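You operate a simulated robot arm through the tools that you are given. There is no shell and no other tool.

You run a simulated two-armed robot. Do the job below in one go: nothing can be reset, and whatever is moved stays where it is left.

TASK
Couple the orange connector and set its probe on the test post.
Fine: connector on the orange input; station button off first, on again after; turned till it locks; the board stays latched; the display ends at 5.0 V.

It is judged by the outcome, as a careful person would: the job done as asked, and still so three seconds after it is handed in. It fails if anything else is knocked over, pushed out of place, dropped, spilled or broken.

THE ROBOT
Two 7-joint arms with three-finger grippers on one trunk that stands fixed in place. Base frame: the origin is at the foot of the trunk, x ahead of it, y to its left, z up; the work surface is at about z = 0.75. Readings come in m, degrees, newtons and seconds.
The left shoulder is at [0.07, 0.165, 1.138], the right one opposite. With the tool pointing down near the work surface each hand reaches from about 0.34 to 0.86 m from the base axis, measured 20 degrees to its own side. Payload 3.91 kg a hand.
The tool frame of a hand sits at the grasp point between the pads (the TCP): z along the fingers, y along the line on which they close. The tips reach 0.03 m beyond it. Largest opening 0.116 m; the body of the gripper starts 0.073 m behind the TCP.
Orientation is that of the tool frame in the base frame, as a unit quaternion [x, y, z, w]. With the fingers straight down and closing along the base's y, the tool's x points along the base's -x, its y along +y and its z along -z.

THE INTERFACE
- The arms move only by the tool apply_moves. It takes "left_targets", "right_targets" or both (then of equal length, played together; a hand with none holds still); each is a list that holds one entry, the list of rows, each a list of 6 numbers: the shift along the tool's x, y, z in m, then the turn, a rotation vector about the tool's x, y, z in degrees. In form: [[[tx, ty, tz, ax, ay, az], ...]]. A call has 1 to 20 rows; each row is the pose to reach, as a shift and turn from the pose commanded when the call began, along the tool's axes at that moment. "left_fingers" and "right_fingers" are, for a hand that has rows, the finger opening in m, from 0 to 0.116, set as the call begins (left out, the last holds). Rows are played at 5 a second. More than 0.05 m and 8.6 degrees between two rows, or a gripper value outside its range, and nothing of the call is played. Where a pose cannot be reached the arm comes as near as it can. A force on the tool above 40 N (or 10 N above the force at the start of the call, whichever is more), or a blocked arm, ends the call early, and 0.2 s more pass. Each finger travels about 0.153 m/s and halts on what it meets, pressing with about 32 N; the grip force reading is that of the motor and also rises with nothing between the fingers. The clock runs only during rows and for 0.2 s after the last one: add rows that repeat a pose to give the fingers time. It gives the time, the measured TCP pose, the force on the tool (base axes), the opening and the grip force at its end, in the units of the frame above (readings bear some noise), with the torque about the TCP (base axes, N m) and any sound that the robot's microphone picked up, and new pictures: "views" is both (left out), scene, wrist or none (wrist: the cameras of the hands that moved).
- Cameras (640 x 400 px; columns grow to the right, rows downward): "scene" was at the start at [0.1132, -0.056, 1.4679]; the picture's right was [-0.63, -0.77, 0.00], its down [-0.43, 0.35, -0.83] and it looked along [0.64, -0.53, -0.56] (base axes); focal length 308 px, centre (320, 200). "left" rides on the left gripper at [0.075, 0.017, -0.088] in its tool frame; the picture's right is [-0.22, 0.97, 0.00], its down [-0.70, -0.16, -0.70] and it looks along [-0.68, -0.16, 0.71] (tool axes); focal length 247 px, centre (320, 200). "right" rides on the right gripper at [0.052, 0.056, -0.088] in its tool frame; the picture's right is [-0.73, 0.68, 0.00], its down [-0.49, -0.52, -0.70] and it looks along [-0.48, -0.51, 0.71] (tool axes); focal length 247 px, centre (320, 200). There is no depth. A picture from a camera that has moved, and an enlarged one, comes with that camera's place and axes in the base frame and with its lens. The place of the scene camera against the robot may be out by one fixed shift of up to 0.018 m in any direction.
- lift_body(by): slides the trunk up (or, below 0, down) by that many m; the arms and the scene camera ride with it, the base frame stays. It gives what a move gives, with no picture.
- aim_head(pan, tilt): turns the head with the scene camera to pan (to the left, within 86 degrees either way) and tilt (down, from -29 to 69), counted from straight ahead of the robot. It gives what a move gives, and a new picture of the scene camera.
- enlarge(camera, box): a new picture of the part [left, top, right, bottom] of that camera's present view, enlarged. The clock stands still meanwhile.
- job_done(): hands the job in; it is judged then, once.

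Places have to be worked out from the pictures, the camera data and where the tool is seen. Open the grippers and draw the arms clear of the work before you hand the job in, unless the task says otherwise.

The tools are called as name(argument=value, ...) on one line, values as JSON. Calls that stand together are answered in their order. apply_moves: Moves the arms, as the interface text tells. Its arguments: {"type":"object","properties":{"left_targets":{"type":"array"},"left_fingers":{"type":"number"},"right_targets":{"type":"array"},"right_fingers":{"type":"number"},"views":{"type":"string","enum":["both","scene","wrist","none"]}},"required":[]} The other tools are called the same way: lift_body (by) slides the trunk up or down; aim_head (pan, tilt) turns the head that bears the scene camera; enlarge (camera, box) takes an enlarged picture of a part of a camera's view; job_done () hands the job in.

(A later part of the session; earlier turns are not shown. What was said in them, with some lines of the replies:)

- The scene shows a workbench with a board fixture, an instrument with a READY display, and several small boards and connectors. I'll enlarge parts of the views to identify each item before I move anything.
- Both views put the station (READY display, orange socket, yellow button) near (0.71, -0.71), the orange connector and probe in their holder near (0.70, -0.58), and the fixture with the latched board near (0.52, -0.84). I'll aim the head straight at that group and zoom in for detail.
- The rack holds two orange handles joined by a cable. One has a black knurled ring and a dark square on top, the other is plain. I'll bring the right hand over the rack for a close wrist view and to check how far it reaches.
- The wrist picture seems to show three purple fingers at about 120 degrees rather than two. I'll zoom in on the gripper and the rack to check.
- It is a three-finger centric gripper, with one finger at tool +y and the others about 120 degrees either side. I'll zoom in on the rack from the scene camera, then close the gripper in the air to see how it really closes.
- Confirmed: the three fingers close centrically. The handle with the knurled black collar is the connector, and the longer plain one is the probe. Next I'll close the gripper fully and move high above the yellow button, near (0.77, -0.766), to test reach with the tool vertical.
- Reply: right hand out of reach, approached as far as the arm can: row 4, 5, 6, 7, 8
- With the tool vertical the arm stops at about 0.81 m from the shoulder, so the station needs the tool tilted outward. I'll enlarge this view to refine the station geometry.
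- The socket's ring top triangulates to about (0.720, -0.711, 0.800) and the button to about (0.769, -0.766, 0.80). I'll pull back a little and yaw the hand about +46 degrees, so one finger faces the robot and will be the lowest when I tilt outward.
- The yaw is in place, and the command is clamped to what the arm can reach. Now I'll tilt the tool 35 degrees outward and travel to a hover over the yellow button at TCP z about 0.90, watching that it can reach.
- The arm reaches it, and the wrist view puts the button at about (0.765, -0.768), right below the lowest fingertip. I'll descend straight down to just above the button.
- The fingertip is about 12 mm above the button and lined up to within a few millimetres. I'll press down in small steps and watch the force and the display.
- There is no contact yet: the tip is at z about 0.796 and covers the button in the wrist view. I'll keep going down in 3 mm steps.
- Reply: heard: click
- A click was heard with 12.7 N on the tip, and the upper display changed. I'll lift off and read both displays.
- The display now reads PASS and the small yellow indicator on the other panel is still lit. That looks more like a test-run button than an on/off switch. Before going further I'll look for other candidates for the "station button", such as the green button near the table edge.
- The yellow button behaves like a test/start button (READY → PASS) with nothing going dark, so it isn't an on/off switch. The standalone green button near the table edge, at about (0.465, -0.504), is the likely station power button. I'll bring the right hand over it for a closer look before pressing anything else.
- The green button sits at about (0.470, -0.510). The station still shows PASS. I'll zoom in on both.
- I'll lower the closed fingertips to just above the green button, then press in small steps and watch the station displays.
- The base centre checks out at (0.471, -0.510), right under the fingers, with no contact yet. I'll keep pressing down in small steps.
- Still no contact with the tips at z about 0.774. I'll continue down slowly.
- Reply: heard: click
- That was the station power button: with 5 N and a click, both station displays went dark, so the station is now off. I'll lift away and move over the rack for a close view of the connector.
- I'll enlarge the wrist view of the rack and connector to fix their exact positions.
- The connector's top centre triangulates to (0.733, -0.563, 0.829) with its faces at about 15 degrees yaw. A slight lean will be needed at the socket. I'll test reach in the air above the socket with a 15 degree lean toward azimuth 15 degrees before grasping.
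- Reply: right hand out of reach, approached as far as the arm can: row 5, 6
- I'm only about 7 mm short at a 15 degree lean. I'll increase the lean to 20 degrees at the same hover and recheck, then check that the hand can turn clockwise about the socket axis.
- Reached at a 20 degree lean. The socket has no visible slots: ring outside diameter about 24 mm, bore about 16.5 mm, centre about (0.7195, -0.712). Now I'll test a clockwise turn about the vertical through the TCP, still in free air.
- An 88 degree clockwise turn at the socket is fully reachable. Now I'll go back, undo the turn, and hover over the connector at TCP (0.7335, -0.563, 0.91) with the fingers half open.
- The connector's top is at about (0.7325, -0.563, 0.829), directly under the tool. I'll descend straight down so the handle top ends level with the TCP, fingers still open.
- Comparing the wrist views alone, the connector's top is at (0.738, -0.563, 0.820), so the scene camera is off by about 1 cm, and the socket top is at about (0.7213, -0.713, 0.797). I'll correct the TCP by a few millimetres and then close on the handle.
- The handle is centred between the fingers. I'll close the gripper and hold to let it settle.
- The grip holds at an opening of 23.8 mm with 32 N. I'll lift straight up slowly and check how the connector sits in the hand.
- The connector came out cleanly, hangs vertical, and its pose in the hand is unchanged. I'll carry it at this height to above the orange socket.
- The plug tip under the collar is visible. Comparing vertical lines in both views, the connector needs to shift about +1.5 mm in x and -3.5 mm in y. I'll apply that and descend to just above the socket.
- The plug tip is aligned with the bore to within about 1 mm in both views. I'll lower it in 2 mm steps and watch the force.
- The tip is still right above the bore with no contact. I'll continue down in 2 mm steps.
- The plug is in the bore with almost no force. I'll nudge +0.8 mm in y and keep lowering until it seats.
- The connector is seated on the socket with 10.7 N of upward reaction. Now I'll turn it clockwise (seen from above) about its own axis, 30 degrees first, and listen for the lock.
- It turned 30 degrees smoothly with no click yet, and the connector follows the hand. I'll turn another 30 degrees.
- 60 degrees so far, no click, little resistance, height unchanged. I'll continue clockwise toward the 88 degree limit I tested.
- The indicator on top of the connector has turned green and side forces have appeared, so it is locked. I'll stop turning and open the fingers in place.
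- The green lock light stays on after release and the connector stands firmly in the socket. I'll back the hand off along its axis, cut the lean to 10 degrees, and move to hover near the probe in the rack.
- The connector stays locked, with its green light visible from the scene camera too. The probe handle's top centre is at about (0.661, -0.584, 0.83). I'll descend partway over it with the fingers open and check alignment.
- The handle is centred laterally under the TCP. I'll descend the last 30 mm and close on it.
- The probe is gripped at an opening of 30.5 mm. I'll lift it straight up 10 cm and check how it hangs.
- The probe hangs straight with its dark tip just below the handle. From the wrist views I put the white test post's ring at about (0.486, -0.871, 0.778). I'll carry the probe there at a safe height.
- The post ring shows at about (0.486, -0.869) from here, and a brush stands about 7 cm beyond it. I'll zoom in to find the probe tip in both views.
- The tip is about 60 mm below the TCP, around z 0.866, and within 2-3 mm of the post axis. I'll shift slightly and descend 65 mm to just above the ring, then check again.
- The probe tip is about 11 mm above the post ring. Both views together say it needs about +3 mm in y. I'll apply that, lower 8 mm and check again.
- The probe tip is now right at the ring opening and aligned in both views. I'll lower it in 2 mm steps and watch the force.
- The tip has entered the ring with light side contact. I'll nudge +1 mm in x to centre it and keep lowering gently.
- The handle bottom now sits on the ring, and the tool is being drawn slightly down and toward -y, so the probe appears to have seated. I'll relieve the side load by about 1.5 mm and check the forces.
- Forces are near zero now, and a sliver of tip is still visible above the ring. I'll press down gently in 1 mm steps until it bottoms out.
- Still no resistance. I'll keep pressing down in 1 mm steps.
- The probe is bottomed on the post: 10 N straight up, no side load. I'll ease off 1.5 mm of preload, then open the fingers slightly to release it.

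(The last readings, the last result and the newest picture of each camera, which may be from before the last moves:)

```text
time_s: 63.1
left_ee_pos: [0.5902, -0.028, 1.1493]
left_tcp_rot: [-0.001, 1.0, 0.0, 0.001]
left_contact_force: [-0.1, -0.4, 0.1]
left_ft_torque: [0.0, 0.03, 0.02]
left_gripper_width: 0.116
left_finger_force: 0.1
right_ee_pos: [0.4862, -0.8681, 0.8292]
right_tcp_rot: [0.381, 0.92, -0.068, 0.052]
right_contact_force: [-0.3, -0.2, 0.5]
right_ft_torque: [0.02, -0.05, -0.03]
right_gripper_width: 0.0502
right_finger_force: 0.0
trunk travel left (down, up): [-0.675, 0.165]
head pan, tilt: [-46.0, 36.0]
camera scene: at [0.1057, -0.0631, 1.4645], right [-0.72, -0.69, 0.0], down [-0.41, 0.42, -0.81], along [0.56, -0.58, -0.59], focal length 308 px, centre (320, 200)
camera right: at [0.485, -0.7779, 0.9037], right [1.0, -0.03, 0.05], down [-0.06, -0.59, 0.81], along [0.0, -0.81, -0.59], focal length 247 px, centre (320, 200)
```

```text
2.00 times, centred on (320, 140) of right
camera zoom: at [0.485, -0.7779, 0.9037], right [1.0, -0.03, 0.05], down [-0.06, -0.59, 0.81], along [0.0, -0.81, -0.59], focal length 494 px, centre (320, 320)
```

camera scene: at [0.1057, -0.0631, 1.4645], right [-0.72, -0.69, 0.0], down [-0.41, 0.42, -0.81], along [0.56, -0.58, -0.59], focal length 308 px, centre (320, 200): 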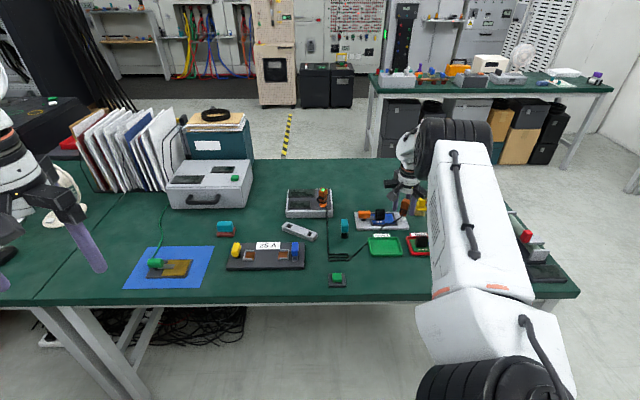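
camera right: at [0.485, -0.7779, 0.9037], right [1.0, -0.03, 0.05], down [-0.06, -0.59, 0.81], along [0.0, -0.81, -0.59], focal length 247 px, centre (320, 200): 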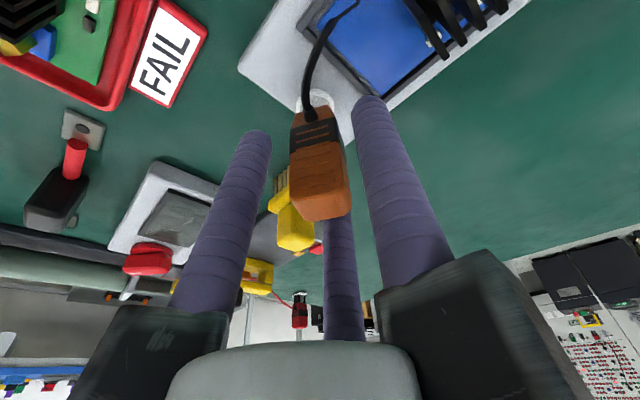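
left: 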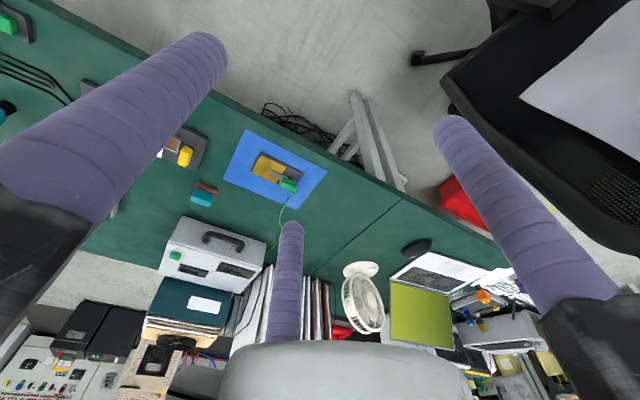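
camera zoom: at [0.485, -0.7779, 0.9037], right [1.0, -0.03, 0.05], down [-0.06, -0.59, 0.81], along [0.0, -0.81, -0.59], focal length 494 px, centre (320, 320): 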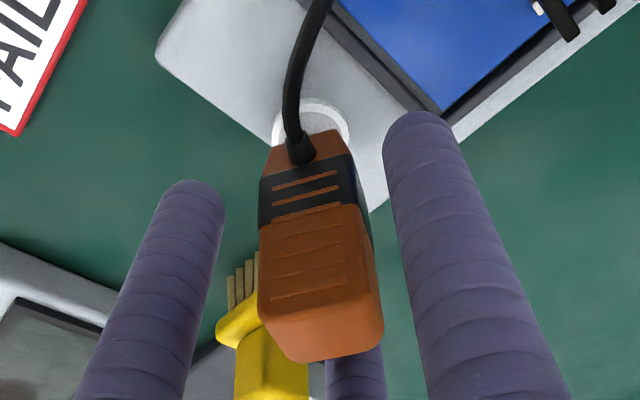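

The probe stands upright on the post on its own. I'll retreat vertically clear of it.

apply_moves(right_targets=[[[-0.0015, -0.0009, -0.0098, 0, 0, 0], [-0.0045, -0.0026, -0.0295, 0, 0, 0], [-0.009, -0.0052, -0.0591, 0, 0, 0], [-0.0135, -0.0078, -0.0886, 0, 0, 0], [-0.018, -0.0104, -0.118, 0, 0, 0], [-0.018, -0.0104, -0.118, 0, 0, 0]]], right_fingers=0.05, views="both")

enlarge(camera="scene", box=[340, 175, 440, 255])

enlarge(camera="right", box=[220, 0, 420, 160])

```text
time_s: 64.5
left_ee_pos: [0.5895, -0.028, 1.1498]
left_tcp_rot: [-0.001, 1.0, 0.0, 0.0]
left_contact_force: [-0.3, -0.6, -0.8]
left_ft_torque: [-0.03, -0.01, 0.03]
left_gripper_width: 0.116
left_finger_force: 0.0
right_ee_pos: [0.4853, -0.8676, 0.9494]
right_tcp_rot: [0.38, 0.921, -0.07, 0.053]
right_contact_force: [0.3, 0.9, -0.3]
right_ft_torque: [0.01, -0.03, 0.0]
right_gripper_width: 0.05
right_finger_force: 0.1
trunk travel left (down, up): [-0.675, 0.165]
head pan, tilt: [-46.0, 36.0]
camera scene: at [0.1058, -0.0632, 1.4645], right [-0.72, -0.69, 0.0], down [-0.41, 0.42, -0.81], along [0.56, -0.58, -0.59], focal length 308 px, centre (320, 200)
camera right: at [0.4847, -0.7792, 1.0243], right [1.0, -0.03, 0.05], down [-0.06, -0.59, 0.81], along [0.0, -0.81, -0.59], focal length 247 px, centre (320, 200)
```

scene: 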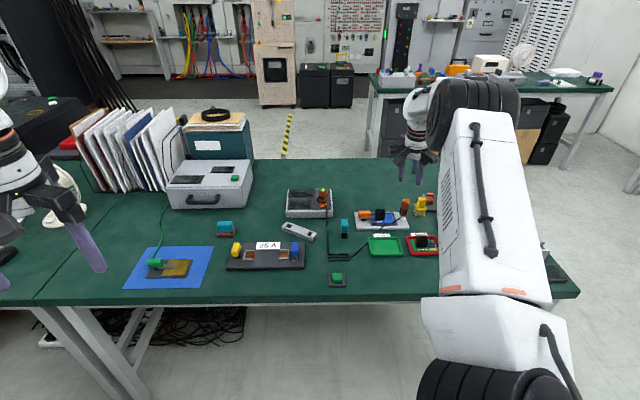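
right: 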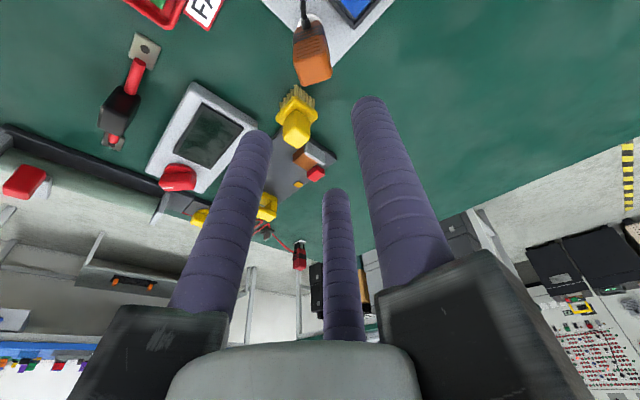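

```text
5.00 times, centred on (390, 215) of scene
camera zoom: at [0.1058, -0.0632, 1.4645], right [-0.72, -0.69, 0.0], down [-0.41, 0.42, -0.81], along [0.56, -0.58, -0.59], focal length 1541 px, centre (-30, 125)
```

zoom: 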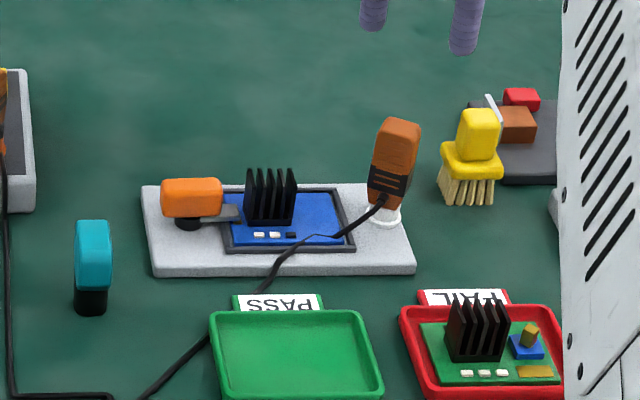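

```text
2.50 times, centred on (320, 80) of right
camera zoom: at [0.4847, -0.7792, 1.0243], right [1.0, -0.03, 0.05], down [-0.06, -0.59, 0.81], along [0.0, -0.81, -0.59], focal length 617 px, centre (320, 500)
```

zoom: 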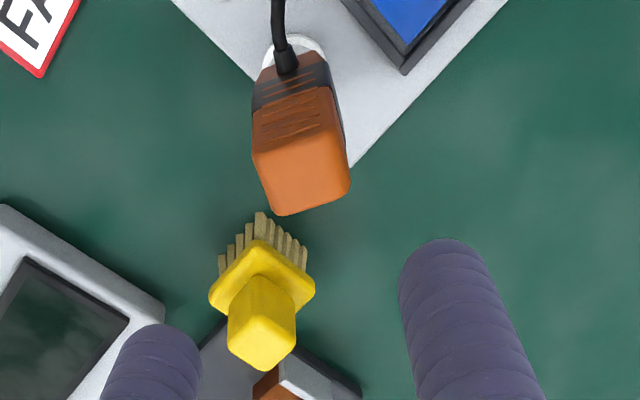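

The probe stands on the post, the board is still latched, and the brush is untouched. Now I'll go back over the green station button with the fingers closed and the tool vertical.

apply_moves(right_targets=[[[0.0261, 0.0242, -0.0042, -1, 1.73, 0], [0.0523, 0.0483, -0.0084, -2, 3.46, 0], [0.0784, 0.0725, -0.0126, -3, 5.2, 0], [0.1046, 0.0966, -0.0168, -4, 6.93, 0], [0.1307, 0.1208, -0.021, -5, 8.66, 0], [0.1568, 0.1449, -0.0251, -5, 8.66, 0], [0.183, 0.1691, -0.0293, -5, 8.66, 0], [0.2091, 0.1932, -0.0335, -5, 8.66, 0], [0.2353, 0.2174, -0.0377, -5, 8.66, 0], [0.2614, 0.2415, -0.0419, -5, 8.66, 0], [0.2614, 0.2415, -0.0419, -5, 8.66, 0]]], right_fingers=0.0, views="both")

```text
time_s: 66.9
left_ee_pos: [0.5893, -0.0285, 1.1491]
left_tcp_rot: [0.0, 1.0, 0.0, 0.001]
left_contact_force: [-0.4, -0.3, -0.1]
left_ft_torque: [0.03, -0.01, 0.01]
left_gripper_width: 0.1161
left_finger_force: 0.1
right_ee_pos: [0.4728, -0.5072, 0.9296]
right_tcp_rot: [0.383, 0.924, 0.0, 0.0]
right_contact_force: [-0.2, -1.0, 0.3]
right_ft_torque: [0.02, 0.0, -0.02]
right_gripper_width: 0.0091
right_finger_force: 31.9
trunk travel left (down, up): [-0.675, 0.165]
head pan, tilt: [-46.0, 36.0]
camera scene: at [0.1053, -0.0638, 1.4645], right [-0.72, -0.69, 0.0], down [-0.41, 0.42, -0.81], along [0.56, -0.58, -0.59], focal length 308 px, centre (320, 200)
camera right: at [0.476, -0.432, 1.019], right [1.0, -0.04, 0.0], down [-0.03, -0.71, 0.7], along [-0.02, -0.7, -0.71], focal length 247 px, centre (320, 200)
```

scene: 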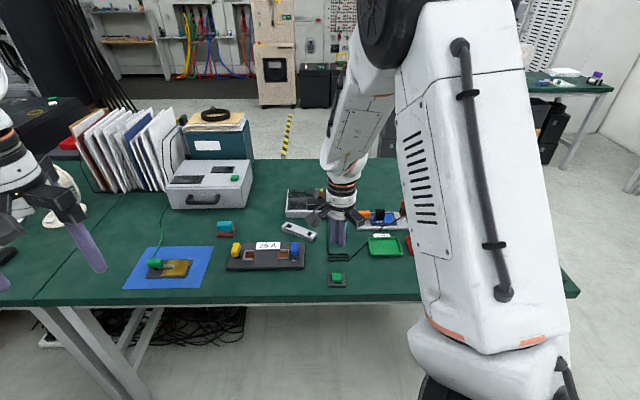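
right: 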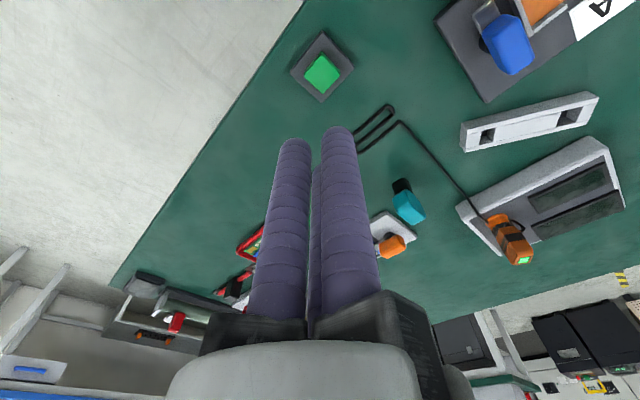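

I'm above the green button. I'll descend quickly to just above it, then press slowly as before.

apply_moves(right_targets=[[[-0.0003, -0.0012, 0.03, 0, 0, 0], [-0.0007, -0.0025, 0.06, 0, 0, 0], [-0.0007, -0.0025, 0.09, 0, 0, 0], [-0.0007, -0.0025, 0.112, 0, 0, 0], [-0.0007, -0.0025, 0.122, 0, 0, 0], [-0.0007, -0.0025, 0.122, 0, 0, 0]]], right_fingers=0.0, views="wrist")

enlarge(camera="right", box=[260, 80, 380, 180])

```text
time_s: 68.3
left_ee_pos: [0.5891, -0.0266, 1.1502]
left_tcp_rot: [-0.002, 1.0, 0.0, 0.001]
left_contact_force: [0.7, 0.0, 0.7]
left_ft_torque: [0.0, 0.04, 0.02]
left_gripper_width: 0.1159
left_finger_force: 0.1
right_ee_pos: [0.4709, -0.5138, 0.8089]
right_tcp_rot: [0.382, 0.924, 0.0, -0.001]
right_contact_force: [0.6, -0.4, 0.6]
right_ft_torque: [-0.02, -0.02, -0.04]
right_gripper_width: 0.0091
right_finger_force: 31.9
trunk travel left (down, up): [-0.675, 0.165]
head pan, tilt: [-46.0, 36.0]
camera right: at [0.4733, -0.4381, 0.8981], right [1.0, -0.04, 0.0], down [-0.03, -0.71, 0.7], along [-0.02, -0.7, -0.71], focal length 247 px, centre (320, 200)
```

right: 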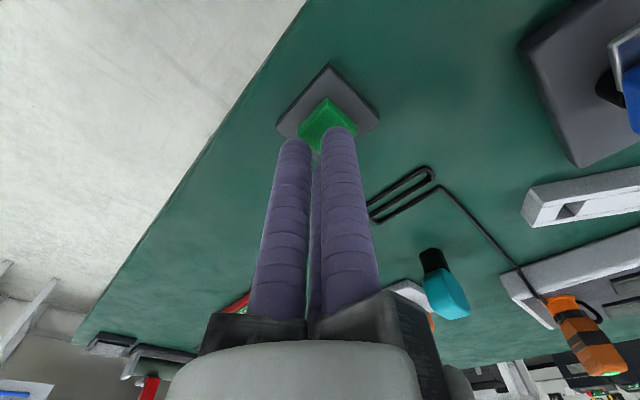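

```text
4.00 times, centred on (320, 130) of right
camera zoom: at [0.4733, -0.4381, 0.8981], right [1.0, -0.04, 0.0], down [-0.03, -0.71, 0.7], along [-0.02, -0.7, -0.71], focal length 988 px, centre (320, 480)
```

zoom: 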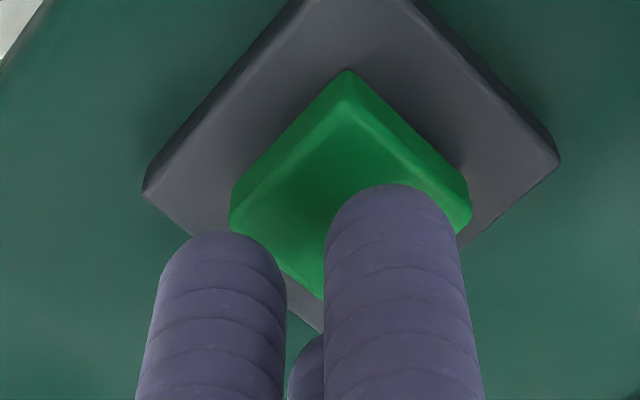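

The fingers are about 5 mm off-centre on the button. I'll shift (+4, +5) mm and press in small steps until it clicks.

apply_moves(right_targets=[[[0.0007, 0.0063, 0.0, 0, 0, 0], [0.0007, 0.0063, 0.004, 0, 0, 0], [0.0007, 0.0063, 0.007, 0, 0, 0], [0.0007, 0.0063, 0.009, 0, 0, 0], [0.0007, 0.0063, 0.011, 0, 0, 0]]], right_fingers=0.0, views="wrist")

enlarge(camera="scene", box=[275, 175, 345, 250])

```text
time_s: 69.5
left_ee_pos: [0.5892, -0.027, 1.1494]
left_tcp_rot: [-0.002, 1.0, 0.0, 0.001]
left_contact_force: [0.2, -0.3, 0.3]
left_ft_torque: [0.0, -0.01, -0.02]
left_gripper_width: 0.1162
left_finger_force: 0.0
right_ee_pos: [0.4737, -0.5067, 0.7992]
right_tcp_rot: [0.382, 0.924, 0.0, 0.001]
right_contact_force: [-1.2, 1.4, 3.6]
right_ft_torque: [0.04, 0.03, -0.03]
right_gripper_width: 0.0091
right_finger_force: 44.8
trunk travel left (down, up): [-0.675, 0.165]
head pan, tilt: [-46.0, 36.0]
heard: click
camera right: at [0.4765, -0.4315, 0.8878], right [1.0, -0.04, 0.0], down [-0.03, -0.71, 0.7], along [-0.02, -0.7, -0.71], focal length 247 px, centre (320, 200)
```

right: 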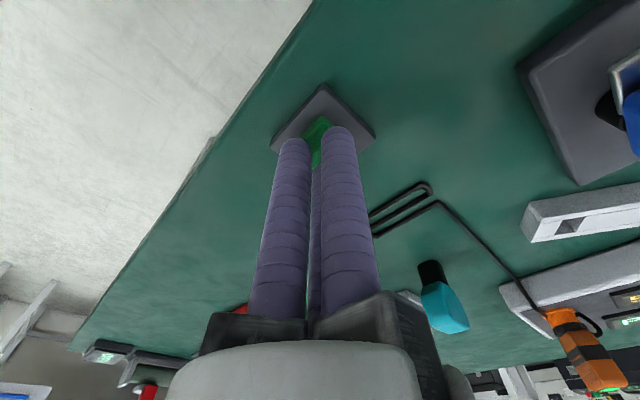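

```text
5.33 times, centred on (310, 212) of scene
camera zoom: at [0.1051, -0.0624, 1.4647], right [-0.72, -0.69, 0.0], down [-0.41, 0.42, -0.81], along [0.56, -0.58, -0.59], focal length 1644 px, centre (373, 133)
```

zoom: 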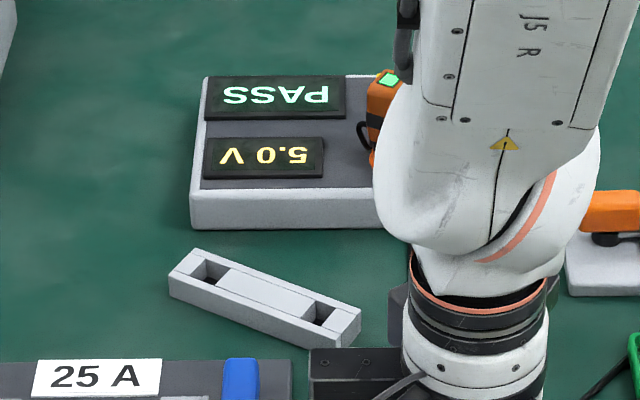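

The display reads 5.0 V with the connector's lock light green. I'll lift the hand straight up away from the button.

apply_moves(right_targets=[[[0, 0, -0.01, 0, 0, 0], [0, 0, -0.03, 0, 0, 0], [0, 0, -0.07, 0, 0, 0], [0, 0, -0.11, 0, 0, 0], [0, 0, -0.15, 0, 0, 0], [0, 0, -0.19, 0, 0, 0], [0, 0, -0.23, 0, 0, 0], [0, 0, -0.27, 0, 0, 0], [0, 0, -0.31, 0, 0, 0], [0, 0, -0.34, 0, 0, 0], [0, 0, -0.34, 0, 0, 0]]], right_fingers=0.0, views="both")

apply_moves(right_targets=[[[0, 0, 0, 0, 0, 0], [0, 0, 0, 0, 0, 0], [0, 0, 0, 0, 0, 0]]], right_fingers=0.116, views="both")

enlarge(camera="scene", box=[275, 170, 445, 300])

```text
time_s: 71.9
left_ee_pos: [0.5901, -0.0271, 1.1495]
left_tcp_rot: [-0.002, 1.0, 0.0, 0.0]
left_contact_force: [0.0, -0.2, 0.7]
left_ft_torque: [-0.05, 0.01, 0.0]
left_gripper_width: 0.1159
left_finger_force: 0.0
right_ee_pos: [0.4725, -0.5089, 1.1351]
right_tcp_rot: [0.383, 0.924, 0.0, 0.0]
right_contact_force: [0.5, -0.3, 0.1]
right_ft_torque: [0.02, 0.0, 0.01]
right_gripper_width: 0.0089
right_finger_force: 45.3
trunk travel left (down, up): [-0.675, 0.165]
head pan, tilt: [-46.0, 36.0]
camera scene: at [0.1059, -0.063, 1.4645], right [-0.72, -0.69, 0.0], down [-0.41, 0.42, -0.81], along [0.56, -0.58, -0.59], focal length 308 px, centre (320, 200)
camera right: at [0.4754, -0.4324, 1.2238], right [1.0, -0.04, 0.0], down [-0.03, -0.71, 0.7], along [-0.03, -0.7, -0.71], focal length 247 px, centre (320, 200)
```

scene: 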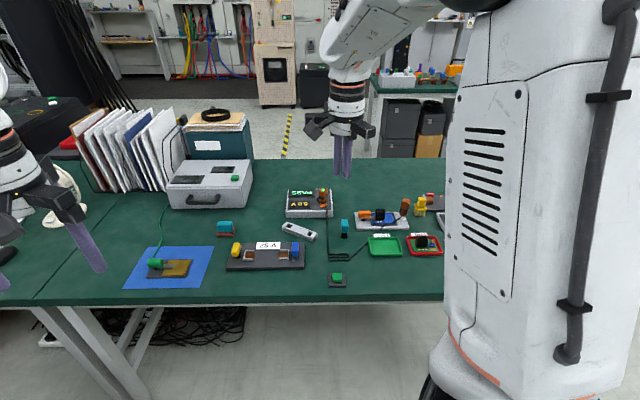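
right: 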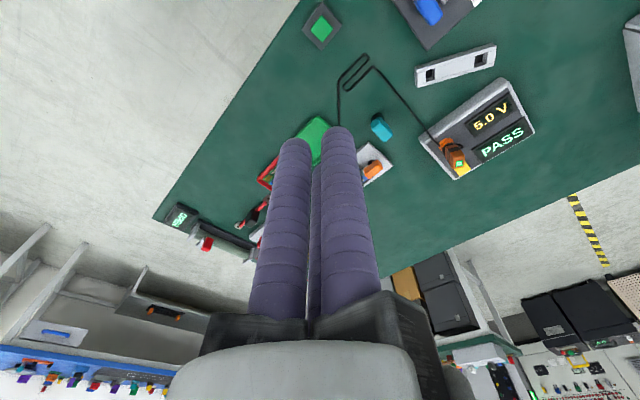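

```text
time_s: 72.7
left_ee_pos: [0.5896, -0.028, 1.1495]
left_tcp_rot: [-0.001, 1.0, 0.0, 0.001]
left_contact_force: [-0.2, 0.0, -0.1]
left_ft_torque: [0.01, -0.01, 0.03]
left_gripper_width: 0.1159
left_finger_force: 0.1
right_ee_pos: [0.4722, -0.5081, 1.1357]
right_tcp_rot: [0.383, 0.924, 0.0, 0.0]
right_contact_force: [0.1, 0.0, 0.5]
right_ft_torque: [0.02, -0.01, 0.04]
right_gripper_width: 0.1161
right_finger_force: 0.0
trunk travel left (down, up): [-0.675, 0.165]
head pan, tilt: [-46.0, 36.0]
camera scene: at [0.1053, -0.0626, 1.4646], right [-0.72, -0.69, 0.0], down [-0.41, 0.42, -0.81], along [0.56, -0.58, -0.59], focal length 308 px, centre (320, 200)
camera right: at [0.4749, -0.4321, 1.2238], right [1.0, -0.04, 0.0], down [-0.03, -0.71, 0.7], along [-0.02, -0.7, -0.71], focal length 247 px, centre (320, 200)
```

scene: 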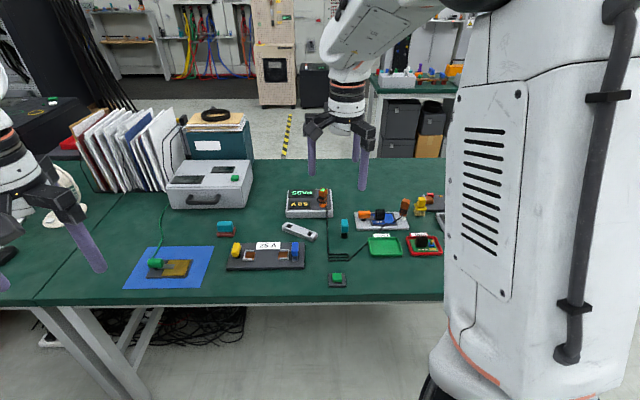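
right: 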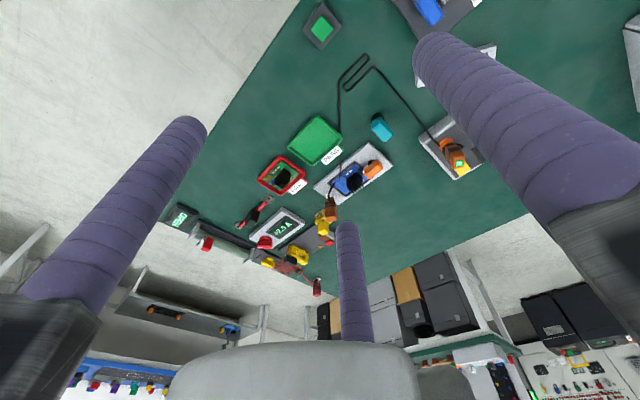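

```text
3.08 times, centred on (360, 235) of scene
camera zoom: at [0.1053, -0.0626, 1.4646], right [-0.72, -0.69, 0.0], down [-0.41, 0.42, -0.81], along [0.56, -0.58, -0.59], focal length 948 px, centre (197, 92)
```

zoom: 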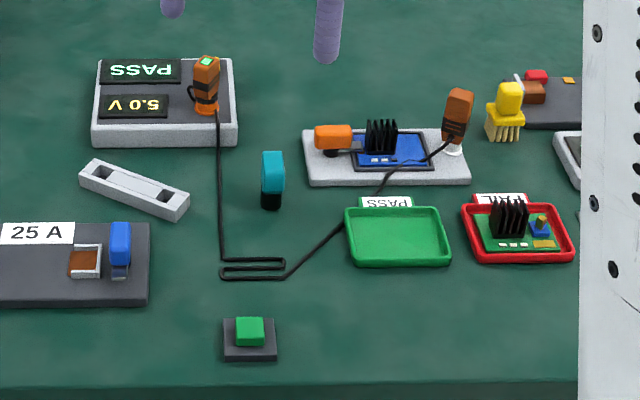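

Everything is in place: connector locked, probe on the post, board latched, 5.0 V showing, hands clear. I'll do a last check that the probe seat and the neighbouring items are undisturbed.

enlarge(camera="right", box=[160, 150, 400, 300])

enlarge(camera="scene", box=[350, 190, 430, 250])

enlarge(camera="scene", box=[275, 175, 345, 235])

```text
2.67 times, centred on (280, 225) of right
camera zoom: at [0.4749, -0.4321, 1.2238], right [1.0, -0.04, 0.0], down [-0.03, -0.71, 0.7], along [-0.02, -0.7, -0.71], focal length 659 px, centre (427, 133)
```

zoom: 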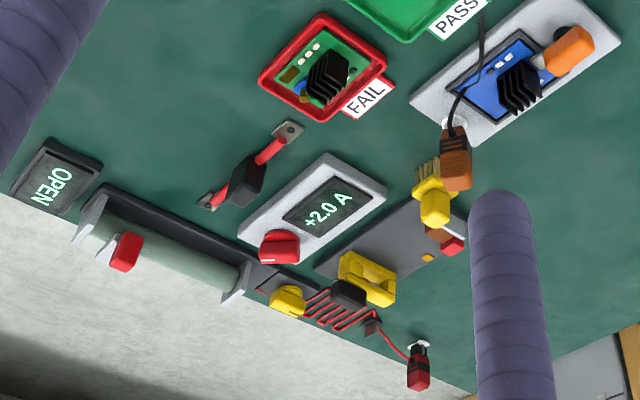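

```text
6.67 times, centred on (390, 220) of scene
camera zoom: at [0.1053, -0.0626, 1.4646], right [-0.72, -0.69, 0.0], down [-0.41, 0.42, -0.81], along [0.56, -0.58, -0.59], focal length 2054 px, centre (-147, 67)
```

zoom: 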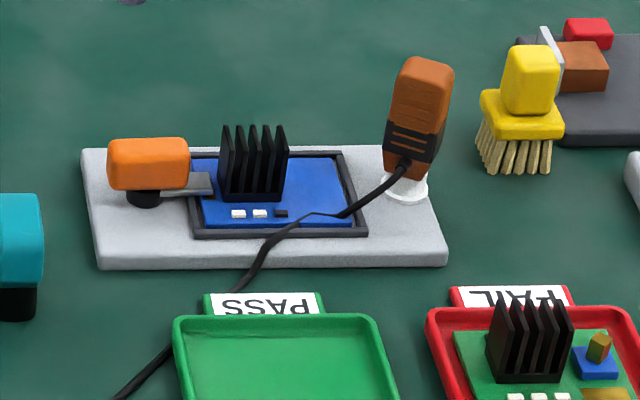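

```text
6.67 times, centred on (310, 205) of scene
camera zoom: at [0.1053, -0.0626, 1.4646], right [-0.72, -0.69, 0.0], down [-0.41, 0.42, -0.81], along [0.56, -0.58, -0.59], focal length 2054 px, centre (387, 167)
```

zoom: 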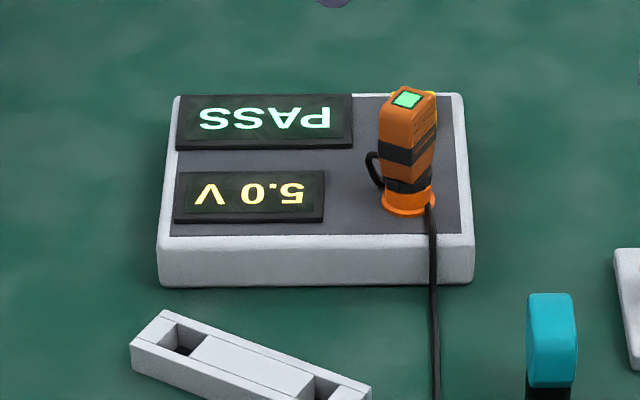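

The connector is locked on the orange input (green light), the probe stands on the test post, and the board is still latched. The station is back on at 5.0 V, the other displays read as before, and both grippers are open and clear, so I'm handing it in. One deviation: before I found the green on/off button I pressed the station's yellow button once, so its status panel now reads PASS where it read READY at the start.

job_done()

```text
The job is handed in.
```

The orange connector is locked on the orange input, and its probe stands on the test post. The voltage display reads 5.0 V.

- **Power:** I switched the station off with the green button before coupling, and on again once the probe was set.
- **Lock:** I turned the connector about 90° clockwise until the light on its top went green. It stayed green after I let go.
- **Board:** It is still latched, and the neighbouring items and their displays look as they did at the start.
- **Arms:** Both grippers are open and clear of the work.

**One mistake:** I first took the yellow button for the station button and pressed it once. That appears to have run a board test, so the status panel now reads PASS instead of READY. It stayed at PASS through the power cycle, and I left it that way.
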